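You operate a simulated robot arm through the tools that you are given. There is no shell and no other tool.

You are at the controls of a simulated two-armed robot. One attempt, no reset.

TASK
On the top of the glue bench, fold the grey cloth in half.

It is judged by the outcome, as a careful person would: the job done as asked, and still so three seconds after it is handed in. It fails if anything else is knocked over, pushed out of place, dropped, spilled or broken. Flat cloth is picked up by pressing the open fingertips on it (5 to 10 N) and closing them slowly along it; thin cloth reads only 2 to 8 mm in the jaws.

THE ROBOT
Two 7-joint arms with two-finger parallel grippers on one trunk, on a base that moves. Base frame: it is fixed to the floor where the robot stands at the start and does not move with it; the origin is under the middle of the robot, x ahead of it, y to its left, z up. Readings come in mm, rad, newtons and seconds.
The left shoulder is at the start at [60, 189, 1103], the right one opposite. With the tool pointing down near the work surface each hand reaches from about 100 to 640 mm from the robot's upright axis, wherever it stands, measured 20 degrees to its own side. Places, roughly: grey cloth [-500, 3000, 750]; top of the glue bench [-400, 3100, 800]. Payload 3.43 kg a hand.
Tool frame (each hand has its own): the origin (TCP) lies between the finger pads and is the grasp point; the fingertips stand 30 mm ahead of it; z points along the fingers, y is the line along which they close. The gripper opens to 94 mm. The fingers are 28 mm wide and 10 mm thick; the gripper's body (50 by 96 mm) begins 55 mm behind the TCP.
Orientation is told as [roll, pitch, yaw] about the base's x, y, z axes, in that order, counted from this pose: with the fingers straight down and closing along the base's y, the tool's x points along the base's -x, its y along +y and its z along -z.

THE INTERFACE
- The arms move only by the tool send_rows. It takes "left_rows", "right_rows" or both (then of equal length, played together; a hand with none holds still); each is a list that holds one entry, the list of rows, each a list of 6 numbers: the shift along the base's x, y, z in units of 30 mm (1.0 is 30 mm), then the turn, a rotation vector about the base's x, y, z in units of 5 degrees (1.0 is 5 degrees). In form: [[[dx, dy, dz, ax, ay, az], ...]]. A call has 1 to 20 rows; each row shifts and turns the commanded pose from where the row before left it. "left_hand" and "right_hand" are, for a hand that has rows, the opening, from 0 (shut) to 1 (fully open), set as the call begins (left out, the last holds). A call with a number of a shift or a turn outside -1 to 1 is refused whole. A row lasts 0.2 s, in which the tool goes at most 50 mm and 0.15 rad; a call with a longer step from one row to the next is refused whole, and so is a gripper value outside its range. A pose out of reach is approached as far as the arm can. The call stops where the force on the tool passes 40 N (or 10 N more than at its start, if that is more) or the arm is blocked; 0.2 s more then pass. The fingers move at their own pace (about 153 mm/s each) and stop on an object; they squeeze with about 26 N. The grip force told is the motor's: it shows also when the fingers shut on nothing. Time passes only in rows, and 0.2 s behind the last, so rows that do not move let the fingers close. It gives the time, the measured TCP pose, the force on the tool (base axes), the opening and the grip force at its end, in the units of the frame above (readings bear some noise), with the torque about the TCP (base axes, N m) and any sound that the robot's microphone picked up, and new pictures: "views" is both (left out), scene, wrist or none (wrist: the cameras of the hands that moved).
- Cameras (640 x 400 px; columns grow to the right, rows downward): "scene" is now at [19.9, 8.6, 1657.9]; the picture's right is [0.11, -0.99, 0.00], its down [-0.72, -0.08, -0.69] and it looks along [0.69, 0.08, -0.72] (base axes); focal length 281 px, centre (320, 200). "left" rides on the left gripper at [76, -14, -102] in its tool frame; the picture's right is [0.18, 0.98, 0.00], its down [-0.75, 0.14, -0.64] and it looks along [-0.63, 0.12, 0.77] (tool axes); focal length 243 px, centre (320, 200). "right" rides on the right gripper at [76, 14, -102] in its tool frame; the picture's right is [-0.18, 0.98, 0.00], its down [-0.75, -0.14, -0.64] and it looks along [-0.63, -0.12, 0.77] (tool axes); focal length 243 px, centre (320, 200). There is no depth. A picture from a camera that has moved, and an enlarged one, comes with that camera's place and axes in the base frame and with its lens.
- raise_lower(by): slides the trunk up (or, below 0, down) by that many mm; the arms and the scene camera ride with it, the base frame stays. It gives what a move gives, with no picture.
- drive_base(legs): drives the robot by 1 to 6 legs, each [ahead, left, turn to the left] in mm, mm and rad, along the robot's own axes; the way and the turn of a leg run together, so that a leg with both is an arc; at most 1500 mm and 3.142 rad a leg. The arms and the cameras ride along, it lands a little off, and it stops where it bumps. It gives what a move gives, and a new picture of the scene camera.
- head_to(pan, tilt): turns the head with the scene camera to pan (to the left, within 1.501 rad either way) and tilt (down, from -0.506 to 1.204), counted from straight ahead of the robot. It gives what a move gives, and a new picture of the scene camera.
- inspect(camera, box): a new picture of the part [left, top, right, bottom] of that camera's present view, enlarged. No time passes.
- job_done(): hands the job in; it is judged then, once.

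Nothing tells you exact positions but the pictures and the camera data. Unless the task says otherwise, let go and move clear before handing in.

The tools are called after "Emit:" as a command line: name --argument value ..., lists and objects as JSON in quotes. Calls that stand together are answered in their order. send_rows: Moves the arms, as the interface text tells. Its arguments: {"type":"object","properties":{"left_rows":{"type":"array","items":{"type":"array","items":{"type":"array","items":{"type":"number"}}}},"left_hand":{"type":"number"},"right_rows":{"type":"array","items":{"type":"array","items":{"type":"array","items":{"type":"number"}}}},"right_hand":{"type":"number"},"views":{"type":"string","enum":["both","scene","wrist","none"]}},"required":[]} The other tools are called the same way: raise_lower (by) moves the trunk up or down; drive_base (legs) drives the base; head_to (pan, tilt) turns the head that bears the scene camera; inspect (camera, box) takes an enlarged picture of a part of a camera's view; job_done () hands the job in.

At the start:

```text
t: 0.0
left_ee_pos: [410.8, 176.5, 959.0]
left_tcp_rot: [-0.001, -0.001, 0.0]
left_contact_force: [0.1, -0.2, -0.1]
left_torque: [0.04, -0.01, -0.03]
left_width: 93.9
left_finger_force: 0.0
right_ee_pos: [324.4, -130.9, 997.5]
right_tcp_rot: [0.002, 0.0, 0.0]
right_contact_force: [-0.9, 0.0, 0.8]
right_torque: [0.0, -0.03, 0.02]
right_width: 94.0
right_finger_force: 0.1
trunk travel left (down, up): [-775.0, 215.0]
robot x, y, heading: [-0.3, 0.4, 0.001]
head pan, tilt (commanded): [0.113, 0.806]
```

scene: 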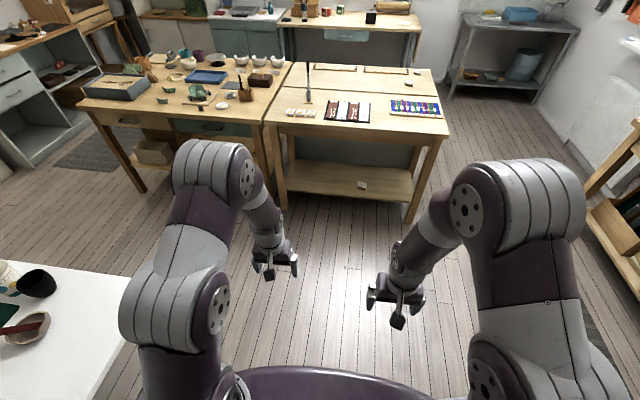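
right: 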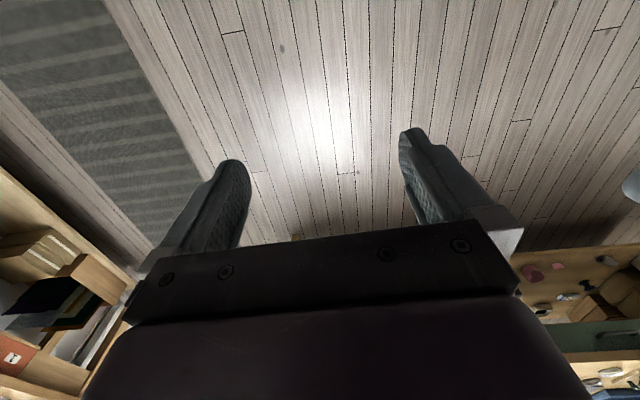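
left: 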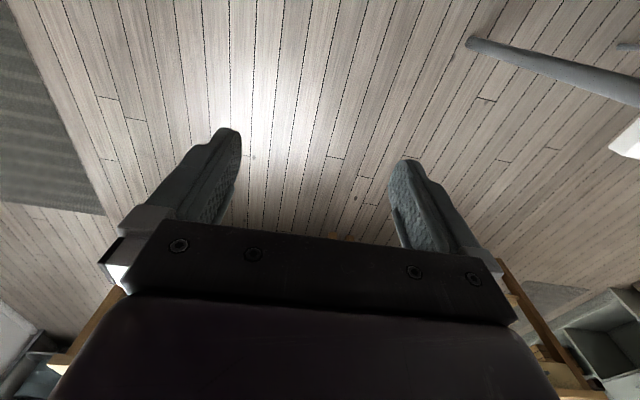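

I see a workshop with benches ahead; the glue bench should be about 3 m to my left, out of view. I'll turn the head to the left to find it.

Emit:
head_to --pan 1.5 --tilt 0.4

```text
t: 1.5
left_ee_pos: [413.3, 175.7, 958.4]
left_tcp_rot: [0.001, -0.001, 0.0]
left_contact_force: [0.0, -0.5, 0.2]
left_torque: [0.0, -0.01, -0.01]
left_width: 94.1
left_finger_force: 0.1
right_ee_pos: [324.7, -130.4, 997.2]
right_tcp_rot: [-0.001, -0.001, 0.0]
right_contact_force: [0.4, 0.8, 0.5]
right_torque: [0.0, 0.03, 0.01]
right_width: 94.1
right_finger_force: 0.0
trunk travel left (down, up): [-775.0, 215.0]
robot x, y, heading: [0.7, 0.3, -0.001]
head pan, tilt (commanded): [1.499, 0.4]
camera scene: at [-53.2, 92.0, 1693.6], right [1.0, -0.07, 0.0], down [-0.03, -0.39, -0.92], along [0.07, 0.92, -0.39], focal length 281 px, centre (320, 200)
```

scene: 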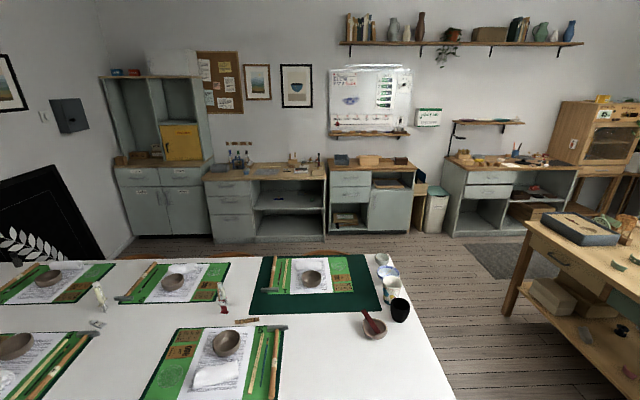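

The glue bench looks to be the one with bottles on top, past the white table. I'll enlarge it.

Emit:
inspect --camera "scene" --box '[190, 130, 350, 230]'

Emit:
inspect --camera "scene" --box '[240, 150, 560, 350]'

```text
4.00 times, centred on (270, 180) of scene
camera zoom: at [-53.2, 92.0, 1693.6], right [1.0, -0.07, 0.0], down [-0.03, -0.39, -0.92], along [0.07, 0.92, -0.39], focal length 1123 px, centre (520, 280)
```

zoom: 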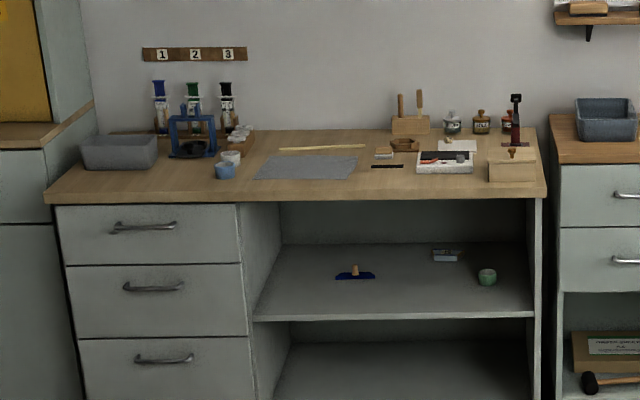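

```text
2.00 times, centred on (400, 250) of scene
camera zoom: at [-53.2, 92.0, 1693.6], right [1.0, -0.07, 0.0], down [-0.03, -0.39, -0.92], along [0.07, 0.92, -0.39], focal length 561 px, centre (160, 100)
```

zoom: 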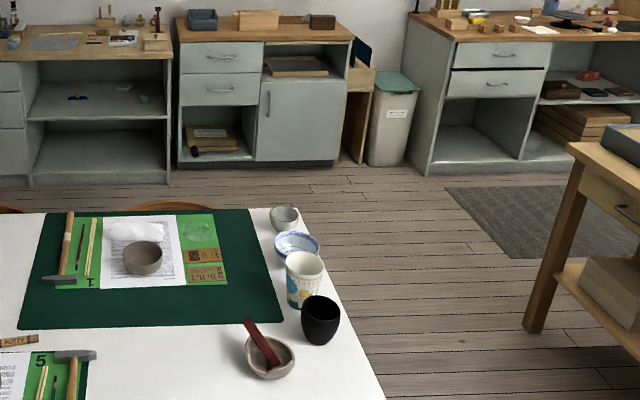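

The glue bench is the one with blue clamp and bottles; the grey cloth lies flat near its front edge. I must go round the white table (its edge near x≈450), through the corridor between it and the pottery bench, so I'll first drive ahead and turn left.

Emit:
drive_base --legs '[[650, 0, 0], [0, 0, 1.571]]'

```text
t: 9.0
left_ee_pos: [480.3, 410.1, 956.7]
left_tcp_rot: [0.0, 0.0, 1.566]
left_contact_force: [0.3, 0.1, 0.3]
left_torque: [-0.02, 0.01, -0.03]
left_width: 94.1
left_finger_force: 0.0
right_ee_pos: [787.5, 320.1, 997.9]
right_tcp_rot: [0.0, 0.001, 1.565]
right_contact_force: [-0.3, 0.6, 0.3]
right_torque: [-0.03, -0.01, 0.0]
right_width: 93.8
right_finger_force: 0.0
trunk travel left (down, up): [-775.0, 215.0]
robot x, y, heading: [653.7, -2.7, 1.565]
head pan, tilt (commanded): [1.499, 0.4]
camera scene: at [562.2, -55.4, 1693.6], right [0.08, 1.0, 0.0], down [0.39, -0.03, -0.92], along [-0.92, 0.07, -0.39], focal length 281 px, centre (320, 200)
```

scene: 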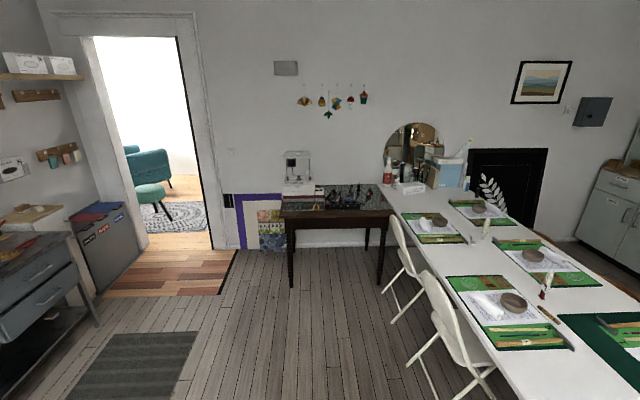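

I'm now facing +y beside the table. Next I strafe right into the corridor centre and look ahead.

Emit:
drive_base --legs '[[0, -340, 0.006]]'

Emit:
head_to --pan 0.3 --tilt 0.6

```text
t: 11.2
left_ee_pos: [821.2, 408.9, 958.2]
left_tcp_rot: [0.001, 0.001, 1.567]
left_contact_force: [-0.1, -0.5, 0.1]
left_torque: [0.01, -0.04, -0.01]
left_width: 94.0
left_finger_force: 0.0
right_ee_pos: [1128.7, 319.1, 997.3]
right_tcp_rot: [0.0, 0.0, 1.568]
right_contact_force: [0.4, 0.4, 0.3]
right_torque: [0.0, 0.01, 0.01]
right_width: 94.2
right_finger_force: 0.1
trunk travel left (down, up): [-775.0, 215.0]
robot x, y, heading: [995.8, -2.8, 1.568]
head pan, tilt (commanded): [1.499, 0.4]
camera scene: at [903.2, -57.0, 1693.6], right [0.07, 1.0, 0.0], down [0.39, -0.03, -0.92], along [-0.92, 0.07, -0.39], focal length 281 px, centre (320, 200)
```

scene: 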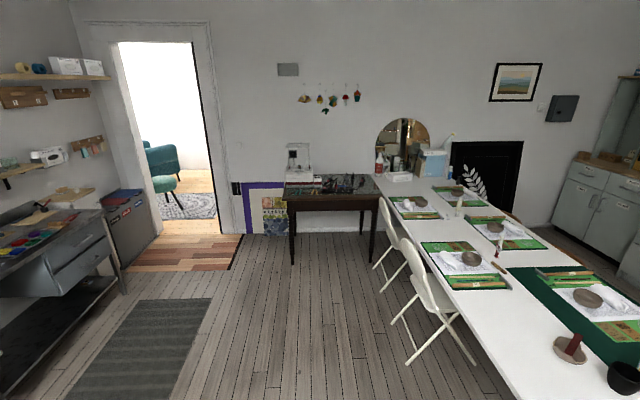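

```text
t: 12.6
left_ee_pos: [821.8, 408.7, 958.0]
left_tcp_rot: [0.002, 0.0, 1.566]
left_contact_force: [-0.3, 0.2, 0.0]
left_torque: [0.0, -0.01, 0.0]
left_width: 93.9
left_finger_force: 0.0
right_ee_pos: [1126.7, 320.1, 996.7]
right_tcp_rot: [-0.001, -0.001, 1.567]
right_contact_force: [-0.2, -0.4, 0.4]
right_torque: [-0.01, 0.0, -0.04]
right_width: 93.9
right_finger_force: 0.0
trunk travel left (down, up): [-775.0, 215.0]
robot x, y, heading: [997.4, -1.3, 1.569]
head pan, tilt (commanded): [0.3, 0.6]
camera scene: at [969.7, 20.6, 1675.4], right [0.96, 0.29, 0.0], down [0.17, -0.54, -0.83], along [-0.24, 0.79, -0.56], focal length 281 px, centre (320, 200)
```

scene: 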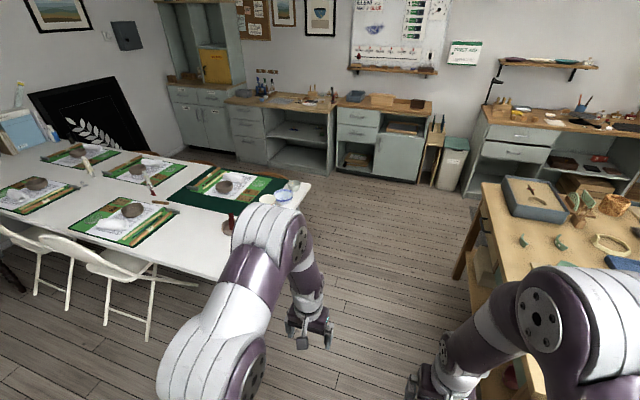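

The corridor between white table and pottery bench is clear, glue bench is at the far left. I'll drive ahead along the corridor and look left for stools behind the table.

Emit:
drive_base --legs '[[1400, 0, 0]]'

Emit:
head_to --pan 0.9 --tilt 0.6

```text
t: 19.6
left_ee_pos: [835.5, 1819.3, 957.6]
left_tcp_rot: [0.0, 0.0, 1.558]
left_contact_force: [-0.4, -0.3, 0.0]
left_torque: [-0.01, 0.01, -0.01]
left_width: 94.1
left_finger_force: 0.1
right_ee_pos: [1140.1, 1728.5, 997.4]
right_tcp_rot: [-0.001, 0.0, 1.559]
right_contact_force: [0.1, 0.3, 1.0]
right_torque: [0.01, 0.0, -0.05]
right_width: 94.1
right_finger_force: 0.0
trunk travel left (down, up): [-775.0, 215.0]
robot x, y, heading: [1002.5, 1405.8, 1.555]
head pan, tilt (commanded): [0.3, 0.6]
camera scene: at [980.7, 1430.4, 1675.4], right [0.96, 0.28, 0.0], down [0.16, -0.54, -0.83], along [-0.23, 0.79, -0.56], focal length 281 px, centre (320, 200)
```

scene: 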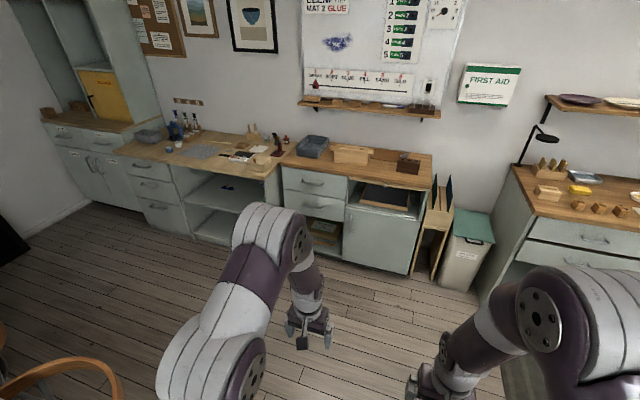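

```text
t: 20.6
left_ee_pos: [836.7, 1819.9, 957.9]
left_tcp_rot: [0.001, -0.001, 1.558]
left_contact_force: [-0.3, -1.3, 0.4]
left_torque: [-0.04, 0.0, -0.02]
left_width: 93.9
left_finger_force: 0.1
right_ee_pos: [1141.6, 1728.0, 997.3]
right_tcp_rot: [0.0, 0.0, 1.557]
right_contact_force: [-0.3, 0.5, 0.4]
right_torque: [-0.02, -0.02, 0.03]
right_width: 93.9
right_finger_force: 0.2
trunk travel left (down, up): [-775.0, 215.0]
robot x, y, heading: [1008.0, 1408.7, 1.562]
head pan, tilt (commanded): [0.901, 0.6]
camera scene: at [937.3, 1401.4, 1675.4], right [0.63, 0.78, 0.0], down [0.44, -0.36, -0.83], along [-0.64, 0.52, -0.56], focal length 281 px, centre (320, 200)
```

scene: 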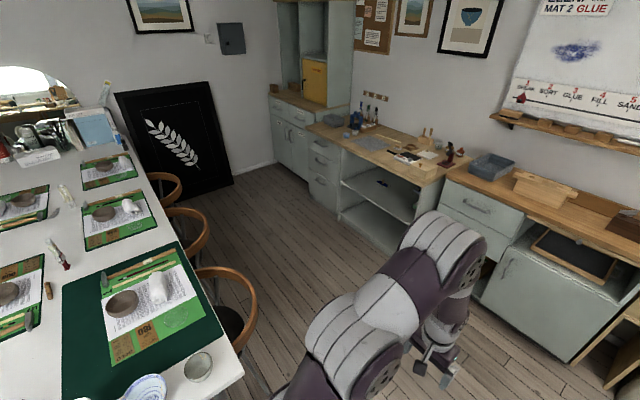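

Round-backed chairs stand along the table's far side out to about y≈1700; the bench fronts are at about y≈2950. I'll drive to y≈2290 and then strafe left to stand in front of the cloth.

Emit:
drive_base --legs '[[880, 0, 0.008], [0, 700, 0]]'

Emit:
head_to --pan 0.6 --tilt 0.7

```text
t: 28.7
left_ee_pos: [151.4, 2711.7, 957.6]
left_tcp_rot: [-0.001, 0.0, 1.557]
left_contact_force: [0.3, 0.1, 0.7]
left_torque: [0.01, -0.01, -0.03]
left_width: 94.1
left_finger_force: 0.0
right_ee_pos: [456.7, 2620.1, 997.4]
right_tcp_rot: [0.001, 0.001, 1.557]
right_contact_force: [-0.1, 0.1, 0.8]
right_torque: [0.02, 0.0, -0.01]
right_width: 94.3
right_finger_force: 0.1
trunk travel left (down, up): [-775.0, 215.0]
robot x, y, heading: [322.5, 2293.0, 1.555]
head pan, tilt (commanded): [0.901, 0.6]
camera scene: at [252.5, 2293.7, 1675.4], right [0.63, 0.78, 0.0], down [0.44, -0.36, -0.83], along [-0.64, 0.52, -0.56], focal length 281 px, centre (320, 200)
```

scene: 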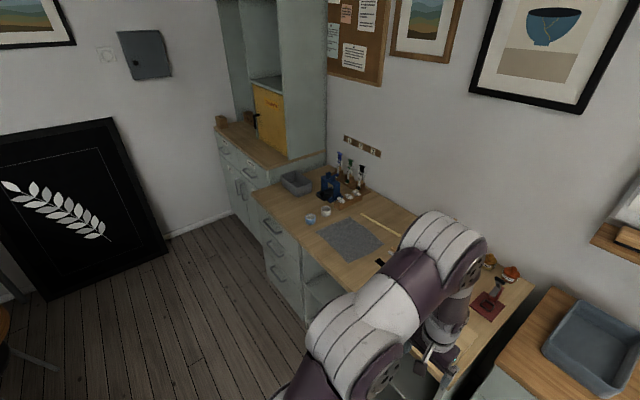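

```text
t: 29.5
left_ee_pos: [150.9, 2711.8, 958.9]
left_tcp_rot: [0.001, 0.0, 1.556]
left_contact_force: [0.6, -0.1, 0.4]
left_torque: [0.04, 0.0, 0.04]
left_width: 93.7
left_finger_force: 0.0
right_ee_pos: [456.6, 2620.0, 997.6]
right_tcp_rot: [0.001, -0.001, 1.556]
right_contact_force: [-0.4, 0.6, -0.4]
right_torque: [-0.03, -0.01, -0.02]
right_width: 94.1
right_finger_force: 0.2
trunk travel left (down, up): [-775.0, 215.0]
robot x, y, heading: [320.5, 2295.8, 1.556]
head pan, tilt (commanded): [0.6, 0.7]
camera scene: at [273.8, 2308.6, 1666.8], right [0.83, 0.55, 0.0], down [0.36, -0.54, -0.77], along [-0.42, 0.64, -0.64], focal length 281 px, centre (320, 200)
```

scene: 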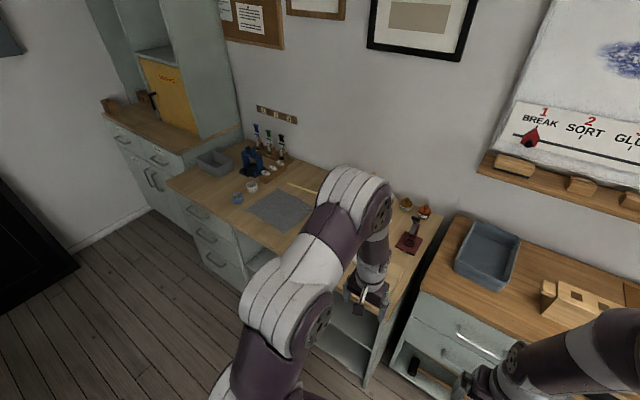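

The cloth looks to be centred near [-404, 3010, 803], about 245 mm square, with cups to its left and a stick behind. I'll strafe left to stand squarely before it, still back from the bench.

Emit:
drive_base --legs '[[0, 725, 0.012]]'

Emit:
head_to --pan 0.0 --tilt 0.8

```text
t: 33.5
left_ee_pos: [-579.8, 2715.7, 957.8]
left_tcp_rot: [-0.001, 0.001, 1.569]
left_contact_force: [0.1, 0.1, 0.0]
left_torque: [0.01, -0.02, -0.02]
left_width: 94.0
left_finger_force: 0.0
right_ee_pos: [-274.6, 2627.0, 997.2]
right_tcp_rot: [0.001, 0.0, 1.57]
right_contact_force: [-0.9, -0.5, 0.1]
right_torque: [-0.01, 0.01, -0.04]
right_width: 93.8
right_finger_force: 0.0
trunk travel left (down, up): [-775.0, 215.0]
robot x, y, heading: [-403.8, 2302.8, 1.569]
head pan, tilt (commanded): [0.6, 0.7]
camera scene: at [-453.4, 2313.7, 1666.8], right [0.83, 0.56, 0.0], down [0.36, -0.53, -0.76], along [-0.43, 0.63, -0.64], focal length 281 px, centre (320, 200)
```

scene: 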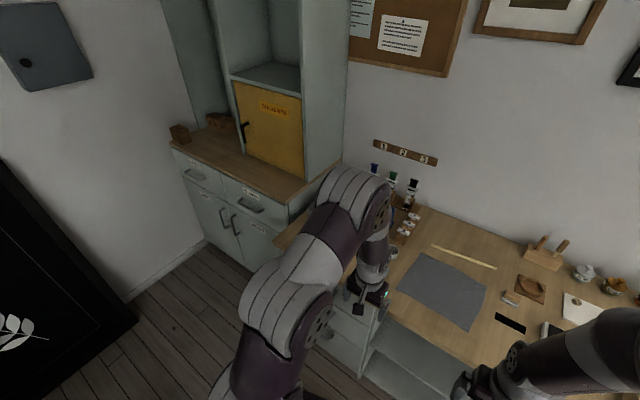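

```text
t: 34.5
left_ee_pos: [-580.0, 2716.4, 958.3]
left_tcp_rot: [0.0, 0.001, 1.569]
left_contact_force: [-0.3, -0.4, -0.4]
left_torque: [0.01, 0.05, -0.02]
left_width: 94.2
left_finger_force: 0.1
right_ee_pos: [-273.0, 2627.1, 998.1]
right_tcp_rot: [0.002, 0.0, 1.57]
right_contact_force: [-0.2, 0.4, -1.0]
right_torque: [-0.06, 0.0, 0.03]
right_width: 94.1
right_finger_force: 0.1
trunk travel left (down, up): [-775.0, 215.0]
robot x, y, heading: [-406.1, 2302.2, 1.57]
head pan, tilt (commanded): [0.0, 0.799]
camera scene: at [-405.4, 2324.1, 1658.5], right [1.0, 0.0, 0.0], down [0.0, -0.72, -0.7], along [0.0, 0.7, -0.72], focal length 281 px, centre (320, 200)
```

scene: 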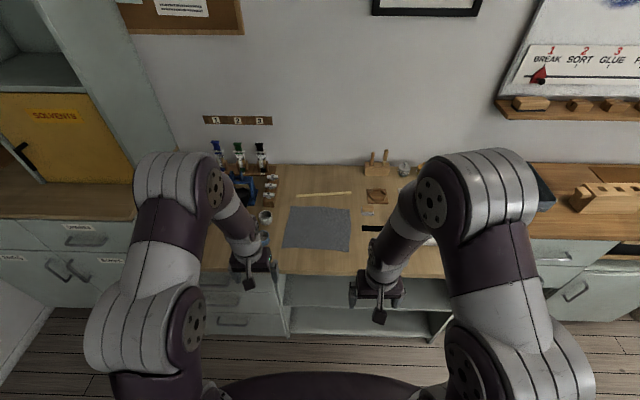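

Emit:
inspect --camera "scene" --box '[220, 150, 460, 300]'

Emit:
inspect --camera "scene" --box '[260, 170, 380, 270]'

```text
2.67 times, centred on (340, 225) of scene
camera zoom: at [-405.4, 2324.1, 1658.5], right [1.0, 0.0, 0.0], down [0.0, -0.72, -0.7], along [0.0, 0.7, -0.72], focal length 748 px, centre (267, 133)
```

zoom: 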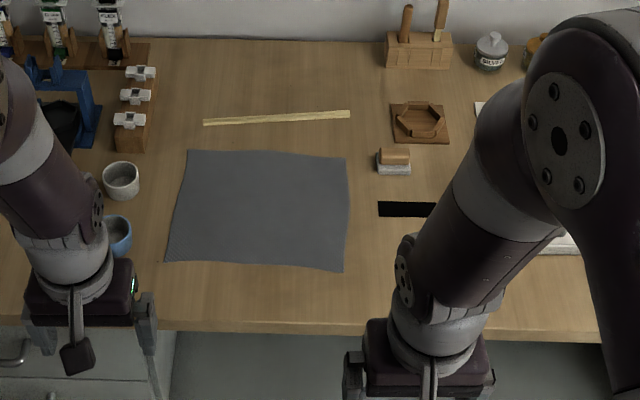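

```text
4.00 times, centred on (320, 220) of scene
camera zoom: at [-405.4, 2324.1, 1658.5], right [1.0, 0.0, 0.0], down [0.0, -0.72, -0.7], along [0.0, 0.7, -0.72], focal length 1123 px, centre (320, 120)
```

zoom: 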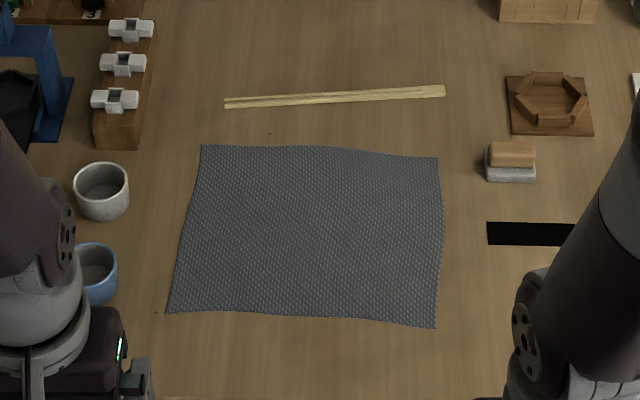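

The cloth measures roughly 245 mm (x) by 210 mm (y), turned about 4° clockwise, with corners near (-529,3122), (-283,3107), (-545,2913), (-301,2898). I need to get closer to the bench, so I check the clearance between my base and the bench front.

Emit:
head_to --pan 0.0 --tilt 1.2

```text
t: 35.4
left_ee_pos: [-580.4, 2715.7, 959.0]
left_tcp_rot: [0.001, 0.0, 1.57]
left_contact_force: [-0.2, 0.6, 0.2]
left_torque: [-0.01, 0.0, 0.03]
left_width: 94.1
left_finger_force: 0.0
right_ee_pos: [-273.3, 2628.3, 997.6]
right_tcp_rot: [0.0, -0.002, 1.57]
right_contact_force: [0.9, 0.5, -0.2]
right_torque: [0.02, 0.0, -0.03]
right_width: 93.9
right_finger_force: 0.1
trunk travel left (down, up): [-775.0, 215.0]
robot x, y, heading: [-405.2, 2302.7, 1.57]
head pan, tilt (commanded): [0.0, 1.201]
camera scene: at [-405.5, 2299.4, 1630.8], right [1.0, 0.0, 0.0], down [0.0, -0.93, -0.36], along [0.0, 0.36, -0.93], focal length 281 px, centre (320, 200)
```

scene: 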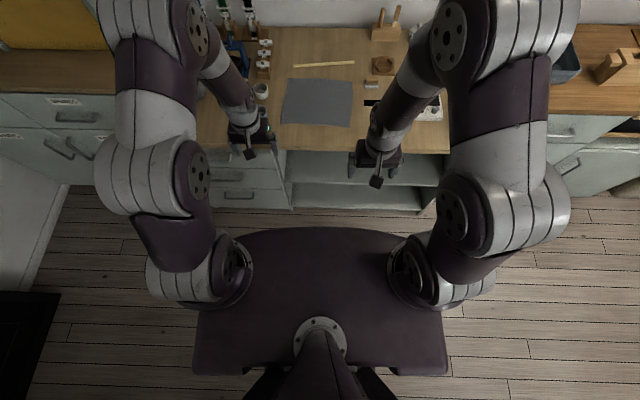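

The bench front edge is at y≈2805 and I can't see my base under the trunk plate. I'll back off a bit and lower the trunk so that the base's outline shows, to know how close I may drive.

Emit:
drive_base --legs '[[-120, 0, 0]]'

Emit:
raise_lower --by -600

Emit:
inspect --camera "scene" --box '[0, 0, 640, 400]'

```text
t: 36.6
left_ee_pos: [-581.4, 2597.3, 958.2]
left_tcp_rot: [0.0, 0.0, 1.568]
left_contact_force: [-0.2, 0.4, -0.8]
left_torque: [-0.03, -0.01, 0.04]
left_width: 93.9
left_finger_force: 0.1
right_ee_pos: [-274.3, 2507.9, 997.2]
right_tcp_rot: [0.0, 0.0, 1.571]
right_contact_force: [-0.2, 0.3, 0.8]
right_torque: [0.02, 0.01, -0.02]
right_width: 94.1
right_finger_force: 0.0
trunk travel left (down, up): [-775.0, 215.0]
robot x, y, heading: [-405.1, 2187.3, 1.565]
head pan, tilt (commanded): [0.0, 1.201]
camera scene: at [-405.7, 2181.0, 1630.8], right [1.0, 0.0, 0.0], down [0.0, -0.93, -0.36], along [0.0, 0.36, -0.93], focal length 281 px, centre (320, 200)
```

scene: 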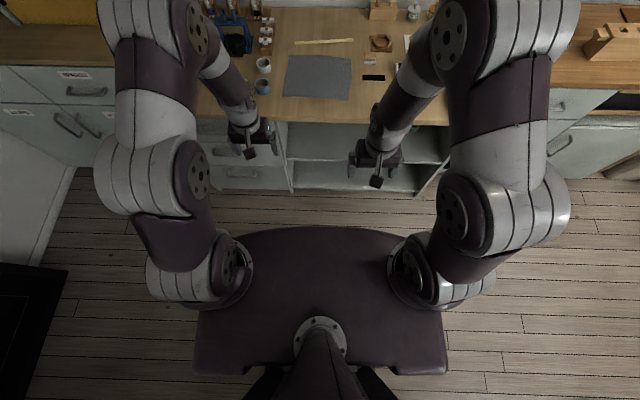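

```text
refused: -600 is not a number from -400 to 400
```

```text
1.00 times, centred on (320, 200) of scene (not enlarged: the box is as wide or as high as the picture)
camera zoom: at [-405.7, 2181.0, 1630.8], right [1.0, 0.0, 0.0], down [0.0, -0.93, -0.36], along [0.0, 0.36, -0.93], focal length 281 px, centre (320, 200)
```

zoom: 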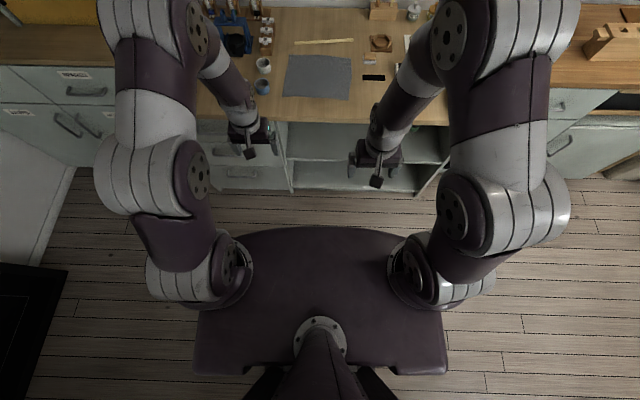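

The limit is 400 mm per call; I'll lower by 400 and look.

Emit:
raise_lower --by -400

Emit:
head_to --pan 0.0 --tilt 1.2

```text
t: 40.4
left_ee_pos: [-581.1, 2597.1, 559.5]
left_tcp_rot: [-0.001, 0.001, 1.569]
left_contact_force: [0.1, 0.5, 0.1]
left_torque: [0.0, -0.02, 0.02]
left_width: 94.0
left_finger_force: 0.0
right_ee_pos: [-274.3, 2508.6, 597.4]
right_tcp_rot: [0.0, -0.001, 1.57]
right_contact_force: [0.8, -0.2, 0.5]
right_torque: [0.0, -0.01, -0.01]
right_width: 93.8
right_finger_force: 0.0
trunk travel left (down, up): [-375.0, 615.0]
robot x, y, heading: [-400.8, 2183.5, 1.568]
head pan, tilt (commanded): [0.0, 1.201]
```

```text
t: 41.0
left_ee_pos: [-581.8, 2597.2, 557.5]
left_tcp_rot: [0.001, 0.0, 1.57]
left_contact_force: [-0.3, -0.3, 0.6]
left_torque: [0.02, -0.04, 0.02]
left_width: 93.9
left_finger_force: 0.0
right_ee_pos: [-274.7, 2508.4, 598.7]
right_tcp_rot: [0.0, 0.0, 1.568]
right_contact_force: [-0.1, 0.3, 0.1]
right_torque: [0.02, 0.01, -0.06]
right_width: 94.0
right_finger_force: 0.1
trunk travel left (down, up): [-375.0, 615.0]
robot x, y, heading: [-407.1, 2180.6, 1.567]
head pan, tilt (commanded): [0.0, 1.201]
camera scene: at [-405.7, 2180.3, 1230.8], right [1.0, 0.0, 0.0], down [0.0, -0.93, -0.36], along [0.0, 0.36, -0.93], focal length 281 px, centre (320, 200)
```

scene: 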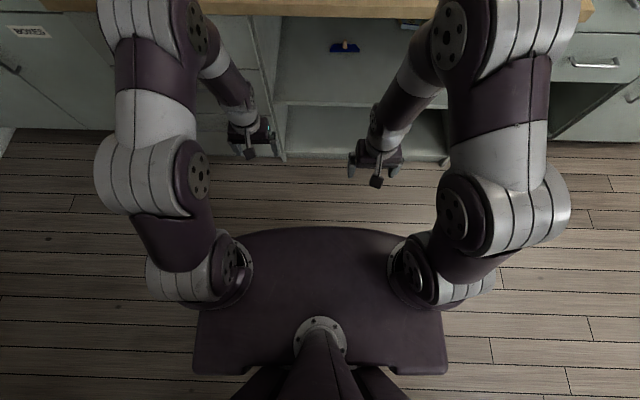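

The base still doesn't show beyond the plate, so its front reach is under about 300 mm. One more lowering will tighten this bound.

Emit:
raise_lower --by -300

Emit:
head_to --pan 0.0 --tilt 1.2

```text
t: 44.0
left_ee_pos: [-582.3, 2596.7, 258.6]
left_tcp_rot: [0.0, 0.0, 1.569]
left_contact_force: [0.3, -0.1, -0.5]
left_torque: [0.02, 0.01, -0.02]
left_width: 94.0
left_finger_force: 0.0
right_ee_pos: [-274.4, 2508.8, 298.2]
right_tcp_rot: [0.0, 0.0, 1.57]
right_contact_force: [-0.4, -1.2, 0.1]
right_torque: [0.04, 0.0, -0.04]
right_width: 93.9
right_finger_force: 0.0
trunk travel left (down, up): [-75.0, 915.0]
robot x, y, heading: [-408.5, 2187.2, 1.568]
head pan, tilt (commanded): [0.0, 1.201]
```

```text
t: 44.6
left_ee_pos: [-581.3, 2595.9, 257.9]
left_tcp_rot: [0.001, 0.002, 1.569]
left_contact_force: [0.3, 0.5, -0.7]
left_torque: [0.03, 0.0, 0.04]
left_width: 93.9
left_finger_force: 0.0
right_ee_pos: [-275.0, 2509.0, 297.4]
right_tcp_rot: [0.001, -0.001, 1.569]
right_contact_force: [1.0, -0.2, 0.5]
right_torque: [0.01, 0.01, -0.02]
right_width: 94.1
right_finger_force: 0.2
trunk travel left (down, up): [-75.0, 915.0]
robot x, y, heading: [-404.7, 2184.8, 1.562]
head pan, tilt (commanded): [0.0, 1.201]
camera scene: at [-405.7, 2180.3, 930.8], right [1.0, 0.0, 0.0], down [0.0, -0.93, -0.36], along [0.0, 0.36, -0.93], focal length 281 px, centre (320, 200)
```

scene: 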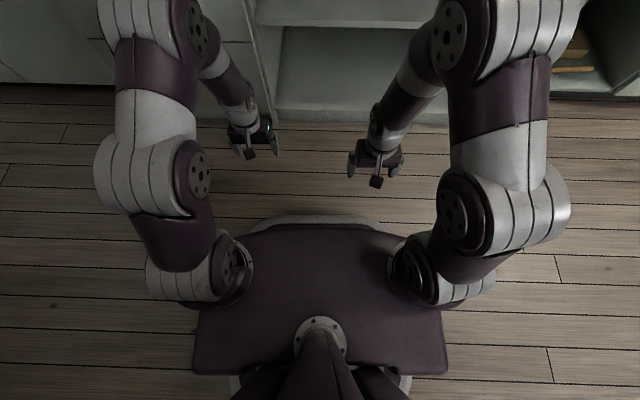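

The white base now peeks out about 240–300 mm ahead of the axis, so standing at y≈2480 keeps it clear of the bench (front y≈2805). I raise the trunk back and drive in.

Emit:
raise_lower --by 350

Emit:
raise_lower --by 350

Emit:
drive_base --legs '[[280, 0, 0.005]]'

Emit:
head_to --pan 0.0 --tilt 1.0

```text
t: 48.0
left_ee_pos: [-581.2, 2596.7, 607.7]
left_tcp_rot: [-0.001, -0.002, 1.569]
left_contact_force: [0.4, -0.6, -0.5]
left_torque: [0.03, 0.03, 0.02]
left_width: 94.1
left_finger_force: 0.0
right_ee_pos: [-273.9, 2507.6, 647.4]
right_tcp_rot: [0.0, -0.001, 1.57]
right_contact_force: [0.1, -0.4, 0.1]
right_torque: [0.03, 0.05, 0.0]
right_width: 93.8
right_finger_force: 0.0
trunk travel left (down, up): [-425.0, 565.0]
robot x, y, heading: [-404.4, 2185.9, 1.562]
head pan, tilt (commanded): [0.0, 1.201]
```

```text
t: 51.5
left_ee_pos: [-580.7, 2595.9, 957.3]
left_tcp_rot: [0.001, -0.002, 1.57]
left_contact_force: [-0.5, 0.1, 0.6]
left_torque: [0.01, 0.01, 0.03]
left_width: 94.3
left_finger_force: 0.0
right_ee_pos: [-273.6, 2509.4, 997.4]
right_tcp_rot: [0.0, -0.001, 1.569]
right_contact_force: [0.1, 0.7, 0.1]
right_torque: [0.03, -0.01, 0.02]
right_width: 94.1
right_finger_force: 0.0
trunk travel left (down, up): [-775.0, 215.0]
robot x, y, heading: [-405.8, 2185.7, 1.569]
head pan, tilt (commanded): [0.0, 1.201]
```

```text
t: 53.4
left_ee_pos: [-585.0, 2875.4, 958.8]
left_tcp_rot: [0.002, 0.002, 1.578]
left_contact_force: [0.5, 0.1, 0.0]
left_torque: [0.02, -0.02, -0.01]
left_width: 94.0
left_finger_force: 0.2
right_ee_pos: [-278.3, 2788.7, 998.3]
right_tcp_rot: [0.001, -0.003, 1.578]
right_contact_force: [-0.1, 0.4, 0.2]
right_torque: [0.01, -0.01, -0.01]
right_width: 94.0
right_finger_force: 0.0
trunk travel left (down, up): [-775.0, 215.0]
robot x, y, heading: [-406.8, 2468.9, 1.575]
head pan, tilt (commanded): [0.0, 1.201]
camera scene: at [-406.5, 2460.4, 1630.8], right [1.0, 0.01, 0.0], down [0.01, -0.93, -0.36], along [0.0, 0.36, -0.93], focal length 281 px, centre (320, 200)
```

scene: 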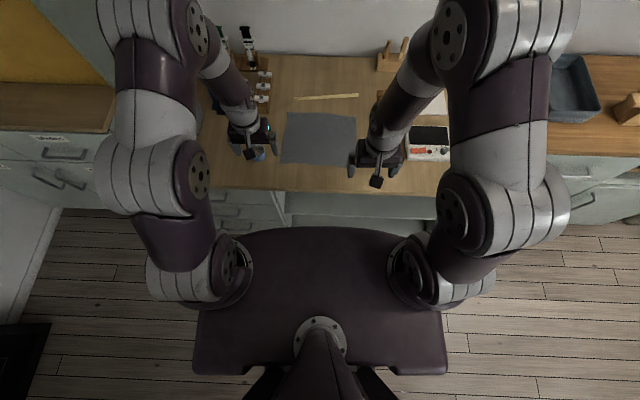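

```text
t: 54.1
left_ee_pos: [-585.1, 2875.6, 958.0]
left_tcp_rot: [0.0, 0.0, 1.578]
left_contact_force: [0.0, -0.7, 0.5]
left_torque: [0.0, 0.0, -0.01]
left_width: 94.1
left_finger_force: 0.0
right_ee_pos: [-277.4, 2789.8, 997.8]
right_tcp_rot: [-0.001, 0.001, 1.578]
right_contact_force: [-0.5, 0.2, 0.7]
right_torque: [-0.02, 0.0, -0.01]
right_width: 94.0
right_finger_force: 0.1
trunk travel left (down, up): [-775.0, 215.0]
robot x, y, heading: [-404.3, 2467.0, 1.577]
head pan, tilt (commanded): [0.0, 1.0]
camera scene: at [-406.6, 2475.2, 1643.3], right [1.0, 0.01, 0.0], down [0.01, -0.84, -0.54], along [0.0, 0.54, -0.84], focal length 281 px, centre (320, 200)
```

scene: 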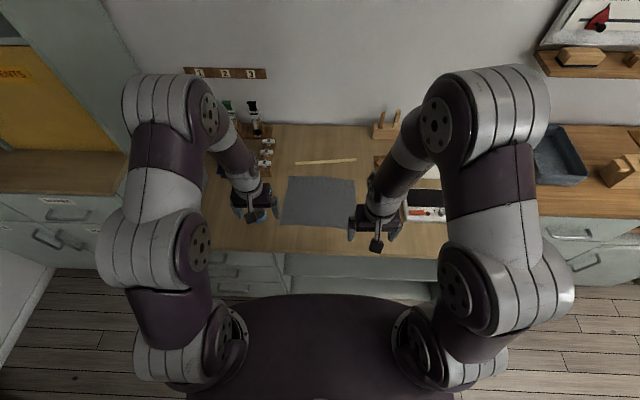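

Emit:
inspect --camera "scene" --box '[240, 140, 400, 240]'

Emit:
inspect --camera "left" --box '[0, 0, 640, 400]'

Emit:
inspect --camera "right" --box '[0, 0, 640, 400]'

```text
4.00 times, centred on (320, 190) of scene
camera zoom: at [-406.6, 2475.2, 1643.3], right [1.0, 0.01, 0.0], down [0.01, -0.84, -0.54], along [0.0, 0.54, -0.84], focal length 1123 px, centre (320, 240)
```

zoom: 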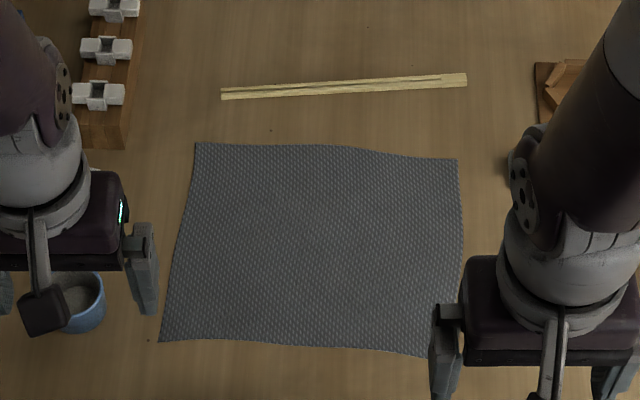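

```text
1.00 times, centred on (320, 200) of left (not enlarged: the box is as wide or as high as the picture)
camera zoom: at [-569.9, 2800.6, 1060.5], right [-0.98, -0.19, 0.0], down [-0.15, 0.75, 0.64], along [-0.12, 0.63, -0.77], focal length 243 px, centre (320, 200)
```

zoom: 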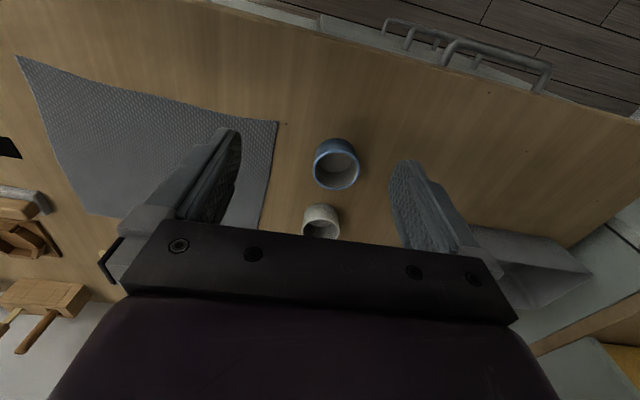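

```text
1.00 times, centred on (320, 200) of right (not enlarged: the box is as wide or as high as the picture)
camera zoom: at [-291.4, 2714.2, 1099.1], right [-0.98, 0.18, 0.0], down [0.14, 0.75, 0.64], along [0.11, 0.63, -0.77], focal length 243 px, centre (320, 200)
```

zoom: 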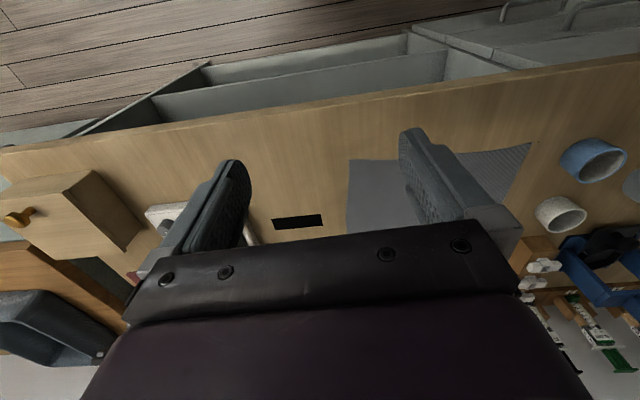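

Both pictures agree: cloth corners about FL(-529,3123), FR(-283,3106), NL(-544,2913), NR(-302,2899), bench top z≈801. My plan is to pinch both far corners and fold the far half over onto the near half, tilting the hands as they come. I drive 30 mm closer, then bring the hands above the far corners.

Emit:
drive_base --legs '[[30, 0, 0]]'

```text
t: 55.0
left_ee_pos: [-584.6, 2903.7, 959.6]
left_tcp_rot: [0.0, -0.002, 1.578]
left_contact_force: [-0.6, 0.3, 1.1]
left_torque: [0.02, 0.01, -0.01]
left_width: 94.1
left_finger_force: 0.0
right_ee_pos: [-278.1, 2816.7, 997.8]
right_tcp_rot: [0.0, -0.002, 1.577]
right_contact_force: [0.0, 0.7, 0.3]
right_torque: [0.02, 0.01, 0.0]
right_width: 93.9
right_finger_force: 0.1
trunk travel left (down, up): [-775.0, 215.0]
robot x, y, heading: [-408.2, 2494.1, 1.578]
head pan, tilt (commanded): [0.0, 1.0]
camera scene: at [-406.7, 2499.8, 1643.5], right [1.0, 0.01, 0.0], down [0.01, -0.84, -0.54], along [0.0, 0.54, -0.84], focal length 281 px, centre (320, 200)
```

scene: 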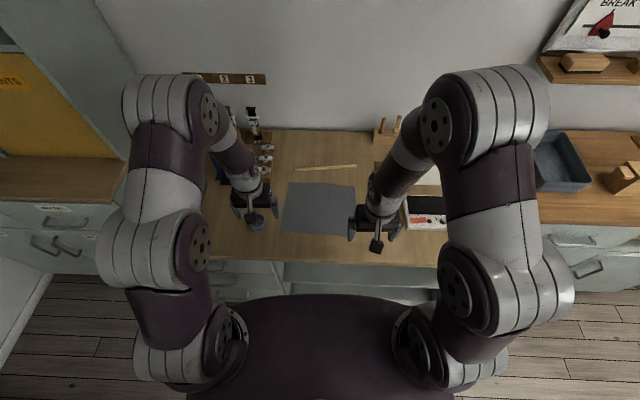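

Now I bring both hands above the far corners at z≈900, with the fingers half-closed and turned 4° to line up with the cloth.

Emit:
send_rows --left_rows '[[[0.283, 0.707, -0.197, 0, 0, -0.084], [0.283, 0.707, -0.197, 0, 0, -0.084], [0.283, 0.707, -0.197, 0, 0, -0.084], [0.283, 0.707, -0.197, 0, 0, -0.084], [0.283, 0.707, -0.197, 0, 0, -0.084], [0.283, 0.707, -0.197, 0, 0, -0.084], [0.283, 0.707, -0.197, 0, 0, -0.084], [0.283, 0.707, -0.197, 0, 0, -0.084], [0.283, 0.707, -0.197, 0, 0, -0.084], [0.283, 0.707, -0.197, 0, 0, -0.084], [0, 0, 0, 0, 0, 0]]]' --right_rows '[[[-0.117, 0.953, -0.327, 0, 0, -0.084], [-0.117, 0.953, -0.327, 0, 0, -0.084], [-0.117, 0.953, -0.327, 0, 0, -0.084], [-0.117, 0.953, -0.327, 0, 0, -0.084], [-0.117, 0.953, -0.327, 0, 0, -0.084], [-0.117, 0.953, -0.327, 0, 0, -0.084], [-0.117, 0.953, -0.327, 0, 0, -0.084], [-0.117, 0.953, -0.327, 0, 0, -0.084], [-0.117, 0.953, -0.327, 0, 0, -0.084], [-0.117, 0.953, -0.327, 0, 0, -0.084], [0, 0, 0, 0, 0, 0]]]' --left_hand 0.42 --right_hand 0.42

```text
t: 57.4
left_ee_pos: [-503.1, 3106.7, 899.2]
left_tcp_rot: [0.0, -0.002, 1.505]
left_contact_force: [-0.4, -0.7, 0.7]
left_torque: [0.03, -0.01, 0.0]
left_width: 39.5
left_finger_force: 0.1
left hand out of reach, approached as far as the arm can: row 10
right_ee_pos: [-313.1, 3104.9, 900.9]
right_tcp_rot: [0.001, 0.0, 1.505]
right_contact_force: [0.6, 0.2, 0.1]
right_torque: [-0.02, -0.02, 0.0]
right_width: 39.4
right_finger_force: 0.1
trunk travel left (down, up): [-775.0, 215.0]
robot x, y, heading: [-407.7, 2497.2, 1.576]
head pan, tilt (commanded): [0.0, 1.0]
camera scene: at [-406.8, 2503.0, 1643.4], right [1.0, 0.01, 0.0], down [0.01, -0.84, -0.54], along [0.0, 0.54, -0.84], focal length 281 px, centre (320, 200)
camera right: at [-332.1, 3030.3, 1002.6], right [-0.97, 0.25, 0.0], down [0.19, 0.74, 0.64], along [0.16, 0.62, -0.77], focal length 243 px, centre (320, 200)
camera left: at [-492.9, 3030.0, 1001.8], right [-0.99, -0.12, 0.0], down [-0.09, 0.76, 0.64], along [-0.08, 0.64, -0.77], focal length 243 px, centre (320, 200)
```

scene: 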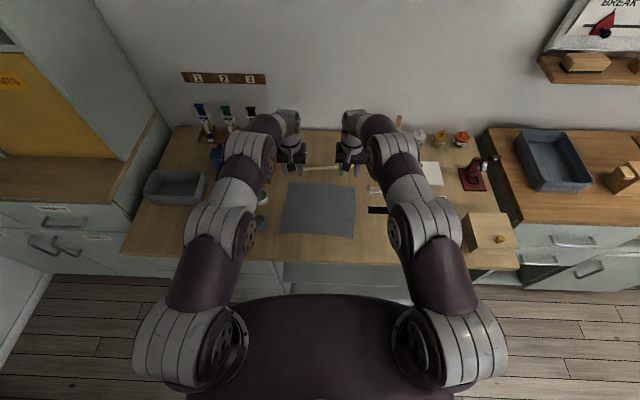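
right: 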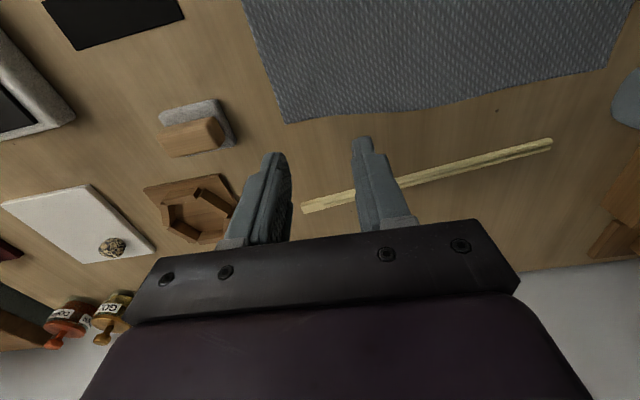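
left: 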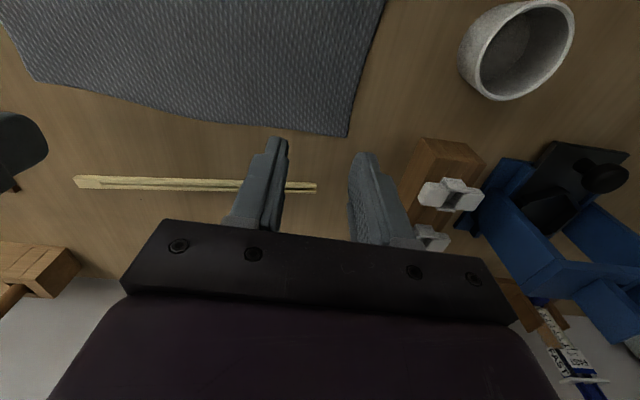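

Wrist pictures confirm the far corners at (-529,3121) and (-284,3102), but the left arm is at full stretch at y≈3107. I'll creep the base 12 mm closer and lower the trunk 56 mm so the same arm pose brings the fingertips just above the cloth.

Emit:
drive_base --legs '[[12, 0, 0]]'

Emit:
raise_lower --by -54

Emit:
inspect --camera "scene" --box '[240, 110, 400, 210]'

Emit:
inspect --camera "left" --box '[160, 0, 480, 200]'

Emit:
inspect --camera "right" --box '[160, 0, 480, 200]'

```text
t: 58.1
left_ee_pos: [-501.8, 3117.1, 900.2]
left_tcp_rot: [-0.001, -0.003, 1.505]
left_contact_force: [-0.3, -0.6, 0.7]
left_torque: [0.01, -0.01, 0.0]
left_width: 39.6
left_finger_force: 0.1
right_ee_pos: [-313.2, 3116.5, 901.6]
right_tcp_rot: [0.001, -0.002, 1.505]
right_contact_force: [0.9, -1.2, 0.1]
right_torque: [0.01, -0.01, -0.02]
right_width: 39.4
right_finger_force: 0.0
trunk travel left (down, up): [-775.0, 215.0]
robot x, y, heading: [-405.7, 2508.9, 1.579]
head pan, tilt (commanded): [0.0, 1.0]
camera scene: at [-406.9, 2513.6, 1643.5], right [1.0, 0.01, 0.0], down [0.01, -0.84, -0.54], along [0.0, 0.54, -0.84], focal length 281 px, centre (320, 200)
```

scene: 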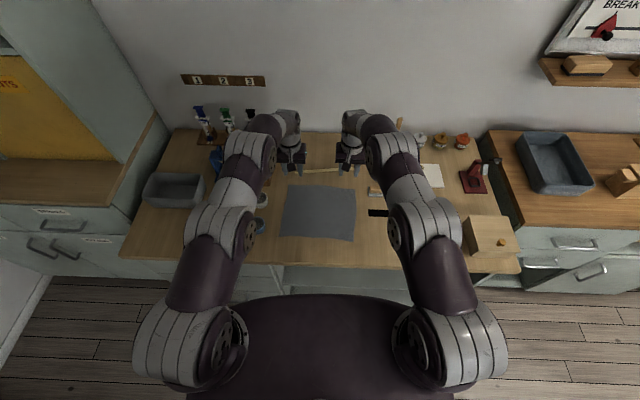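

```text
t: 59.1
left_ee_pos: [-503.1, 3118.6, 846.2]
left_tcp_rot: [0.001, 0.0, 1.505]
left_contact_force: [0.1, 0.0, 0.5]
left_torque: [0.01, 0.0, 0.02]
left_width: 39.4
left_finger_force: 0.0
right_ee_pos: [-312.5, 3117.0, 846.4]
right_tcp_rot: [-0.001, 0.001, 1.505]
right_contact_force: [0.7, -0.7, -0.2]
right_torque: [0.01, -0.02, 0.02]
right_width: 39.7
right_finger_force: 0.0
trunk travel left (down, up): [-721.0, 269.0]
robot x, y, heading: [-407.5, 2506.6, 1.577]
head pan, tilt (commanded): [0.0, 1.0]
```

```text
4.00 times, centred on (320, 160) of scene
camera zoom: at [-406.9, 2515.6, 1589.4], right [1.0, 0.01, 0.0], down [0.01, -0.84, -0.54], along [0.0, 0.54, -0.84], focal length 1123 px, centre (320, 360)
```

zoom: 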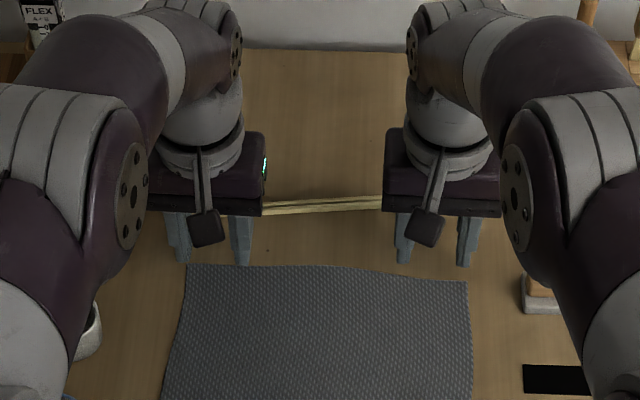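

```text
2.00 times, centred on (320, 100) of left
camera zoom: at [-493.0, 3042.2, 947.7], right [-0.99, -0.12, 0.0], down [-0.09, 0.76, 0.64], along [-0.08, 0.64, -0.77], focal length 485 px, centre (320, 400)
```

zoom: 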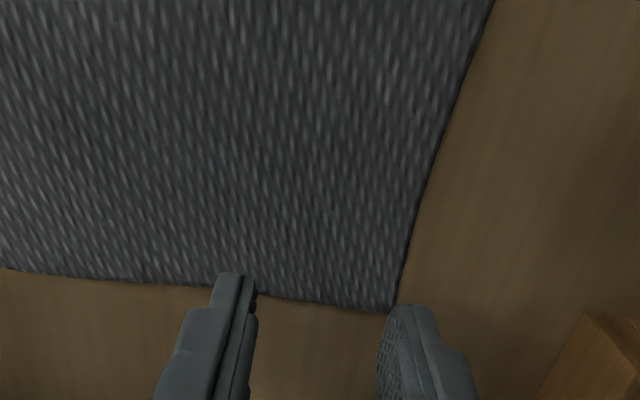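

```text
2.00 times, centred on (320, 100) of right
camera zoom: at [-332.2, 3042.5, 948.4], right [-0.97, 0.25, 0.0], down [0.19, 0.74, 0.64], along [0.16, 0.62, -0.77], focal length 485 px, centre (320, 400)
```

zoom: 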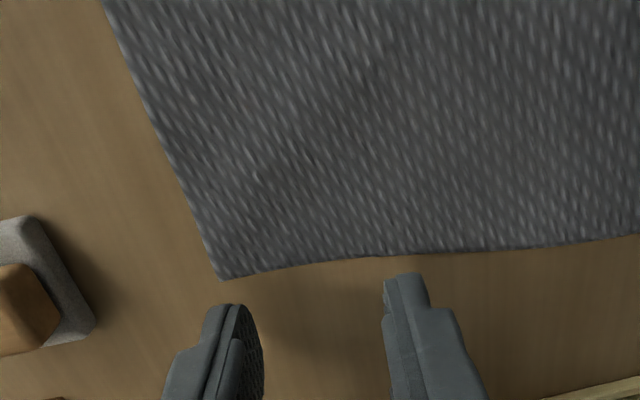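

The cloth's far edge runs at y≈3120 (left) and ≈3107 (right). I shift each hand inward so both fingers land wholly on the cloth, about 20 mm inside the edge, and come down to just above it.

Emit:
send_rows --left_rows '[[[0.12, -0.06, 0, 0, 0, 0], [0.12, -0.06, 0, 0, 0, 0], [0.12, -0.06, -0.1, 0, 0, 0], [0, 0, -0.1, 0, 0, 0], [0, 0, 0, 0, 0, 0]]]' --right_rows '[[[-0.1, -0.17, 0, 0, 0, 0], [-0.1, -0.17, 0, 0, 0, 0], [-0.11, -0.17, -0.1, 0, 0, 0], [0, 0, -0.1, 0, 0, 0], [0, 0, 0, 0, 0, 0]]]' --views "none"

```text
t: 60.3
left_ee_pos: [-491.5, 3114.6, 840.1]
left_tcp_rot: [-0.001, 0.0, 1.504]
left_contact_force: [-0.4, 0.0, 0.3]
left_torque: [-0.01, 0.02, -0.01]
left_width: 39.0
left_finger_force: 0.1
right_ee_pos: [-322.4, 3102.5, 840.4]
right_tcp_rot: [0.0, 0.0, 1.504]
right_contact_force: [-0.1, 1.2, -0.1]
right_torque: [-0.02, 0.03, 0.0]
right_width: 39.7
right_finger_force: 0.1
trunk travel left (down, up): [-721.0, 269.0]
robot x, y, heading: [-408.7, 2505.3, 1.582]
head pan, tilt (commanded): [0.0, 1.0]
```

Hands are where intended. Now I come down in small steps and watch the force.

Emit:
send_rows --left_rows '[[[0, 0, -0.07, 0, 0, 0], [0, 0, -0.07, 0, 0, 0], [0, 0, -0.07, 0, 0, 0]]]' --right_rows '[[[0, 0, -0.07, 0, 0, 0], [0, 0, -0.07, 0, 0, 0], [0, 0, -0.07, 0, 0, 0]]]' --views "wrist"

```text
t: 61.1
left_ee_pos: [-491.0, 3114.4, 833.3]
left_tcp_rot: [0.001, 0.001, 1.505]
left_contact_force: [-0.4, 0.6, -0.3]
left_torque: [0.03, -0.04, 0.01]
left_width: 39.3
left_finger_force: 0.0
right_ee_pos: [-323.7, 3102.7, 833.6]
right_tcp_rot: [0.0, 0.0, 1.504]
right_contact_force: [-0.1, 0.1, 0.1]
right_torque: [0.01, -0.02, -0.02]
right_width: 39.4
right_finger_force: 0.0
trunk travel left (down, up): [-721.0, 269.0]
robot x, y, heading: [-402.6, 2507.2, 1.577]
head pan, tilt (commanded): [0.0, 1.0]
camera right: at [-341.5, 3027.7, 935.6], right [-0.97, 0.25, 0.0], down [0.19, 0.74, 0.64], along [0.16, 0.62, -0.77], focal length 243 px, centre (320, 200)
camera left: at [-482.4, 3037.2, 934.9], right [-0.99, -0.12, 0.0], down [-0.09, 0.76, 0.64], along [-0.08, 0.64, -0.77], focal length 243 px, centre (320, 200)
```

right: 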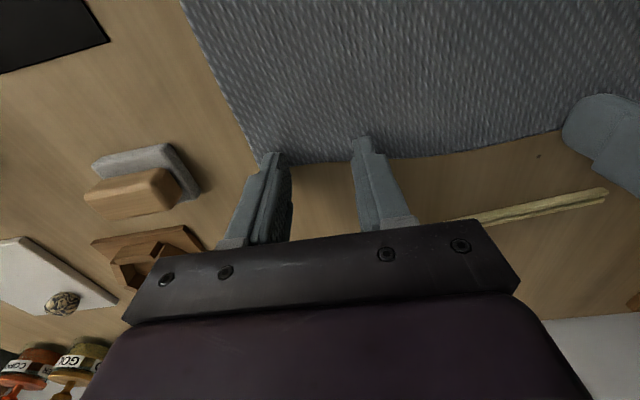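
left: 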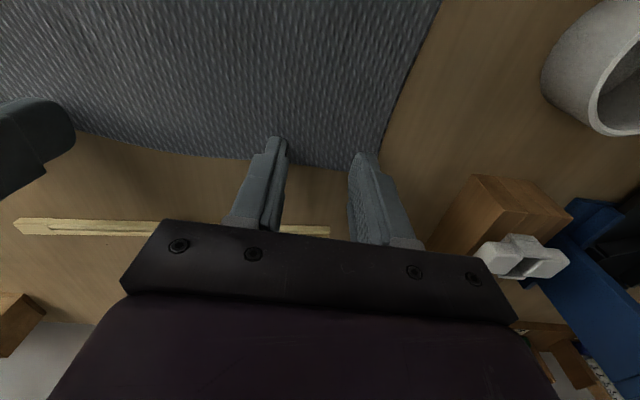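

Fingertips are a few millimetres above the cloth, inside the corners. I go on down slowly till contact.

Emit:
send_rows --left_rows '[[[0, 0, -0.05, 0, 0, 0], [0, 0, -0.05, 0, 0, 0]]]' --right_rows '[[[0, 0, -0.05, 0, 0, 0], [0, 0, -0.05, 0, 0, 0]]]' --views "none"

```text
t: 61.7
left_ee_pos: [-492.0, 3112.7, 830.9]
left_tcp_rot: [-0.001, -0.003, 1.505]
left_contact_force: [-0.2, -0.1, 7.2]
left_torque: [-0.05, 0.1, -0.02]
left_width: 39.5
left_finger_force: 0.2
right_ee_pos: [-322.3, 3102.1, 830.8]
right_tcp_rot: [0.0, -0.001, 1.503]
right_contact_force: [0.6, -0.8, 0.2]
right_torque: [0.03, -0.01, 0.01]
right_width: 39.8
right_finger_force: 0.0
trunk travel left (down, up): [-721.0, 269.0]
robot x, y, heading: [-406.6, 2509.6, 1.583]
head pan, tilt (commanded): [0.0, 1.0]
```

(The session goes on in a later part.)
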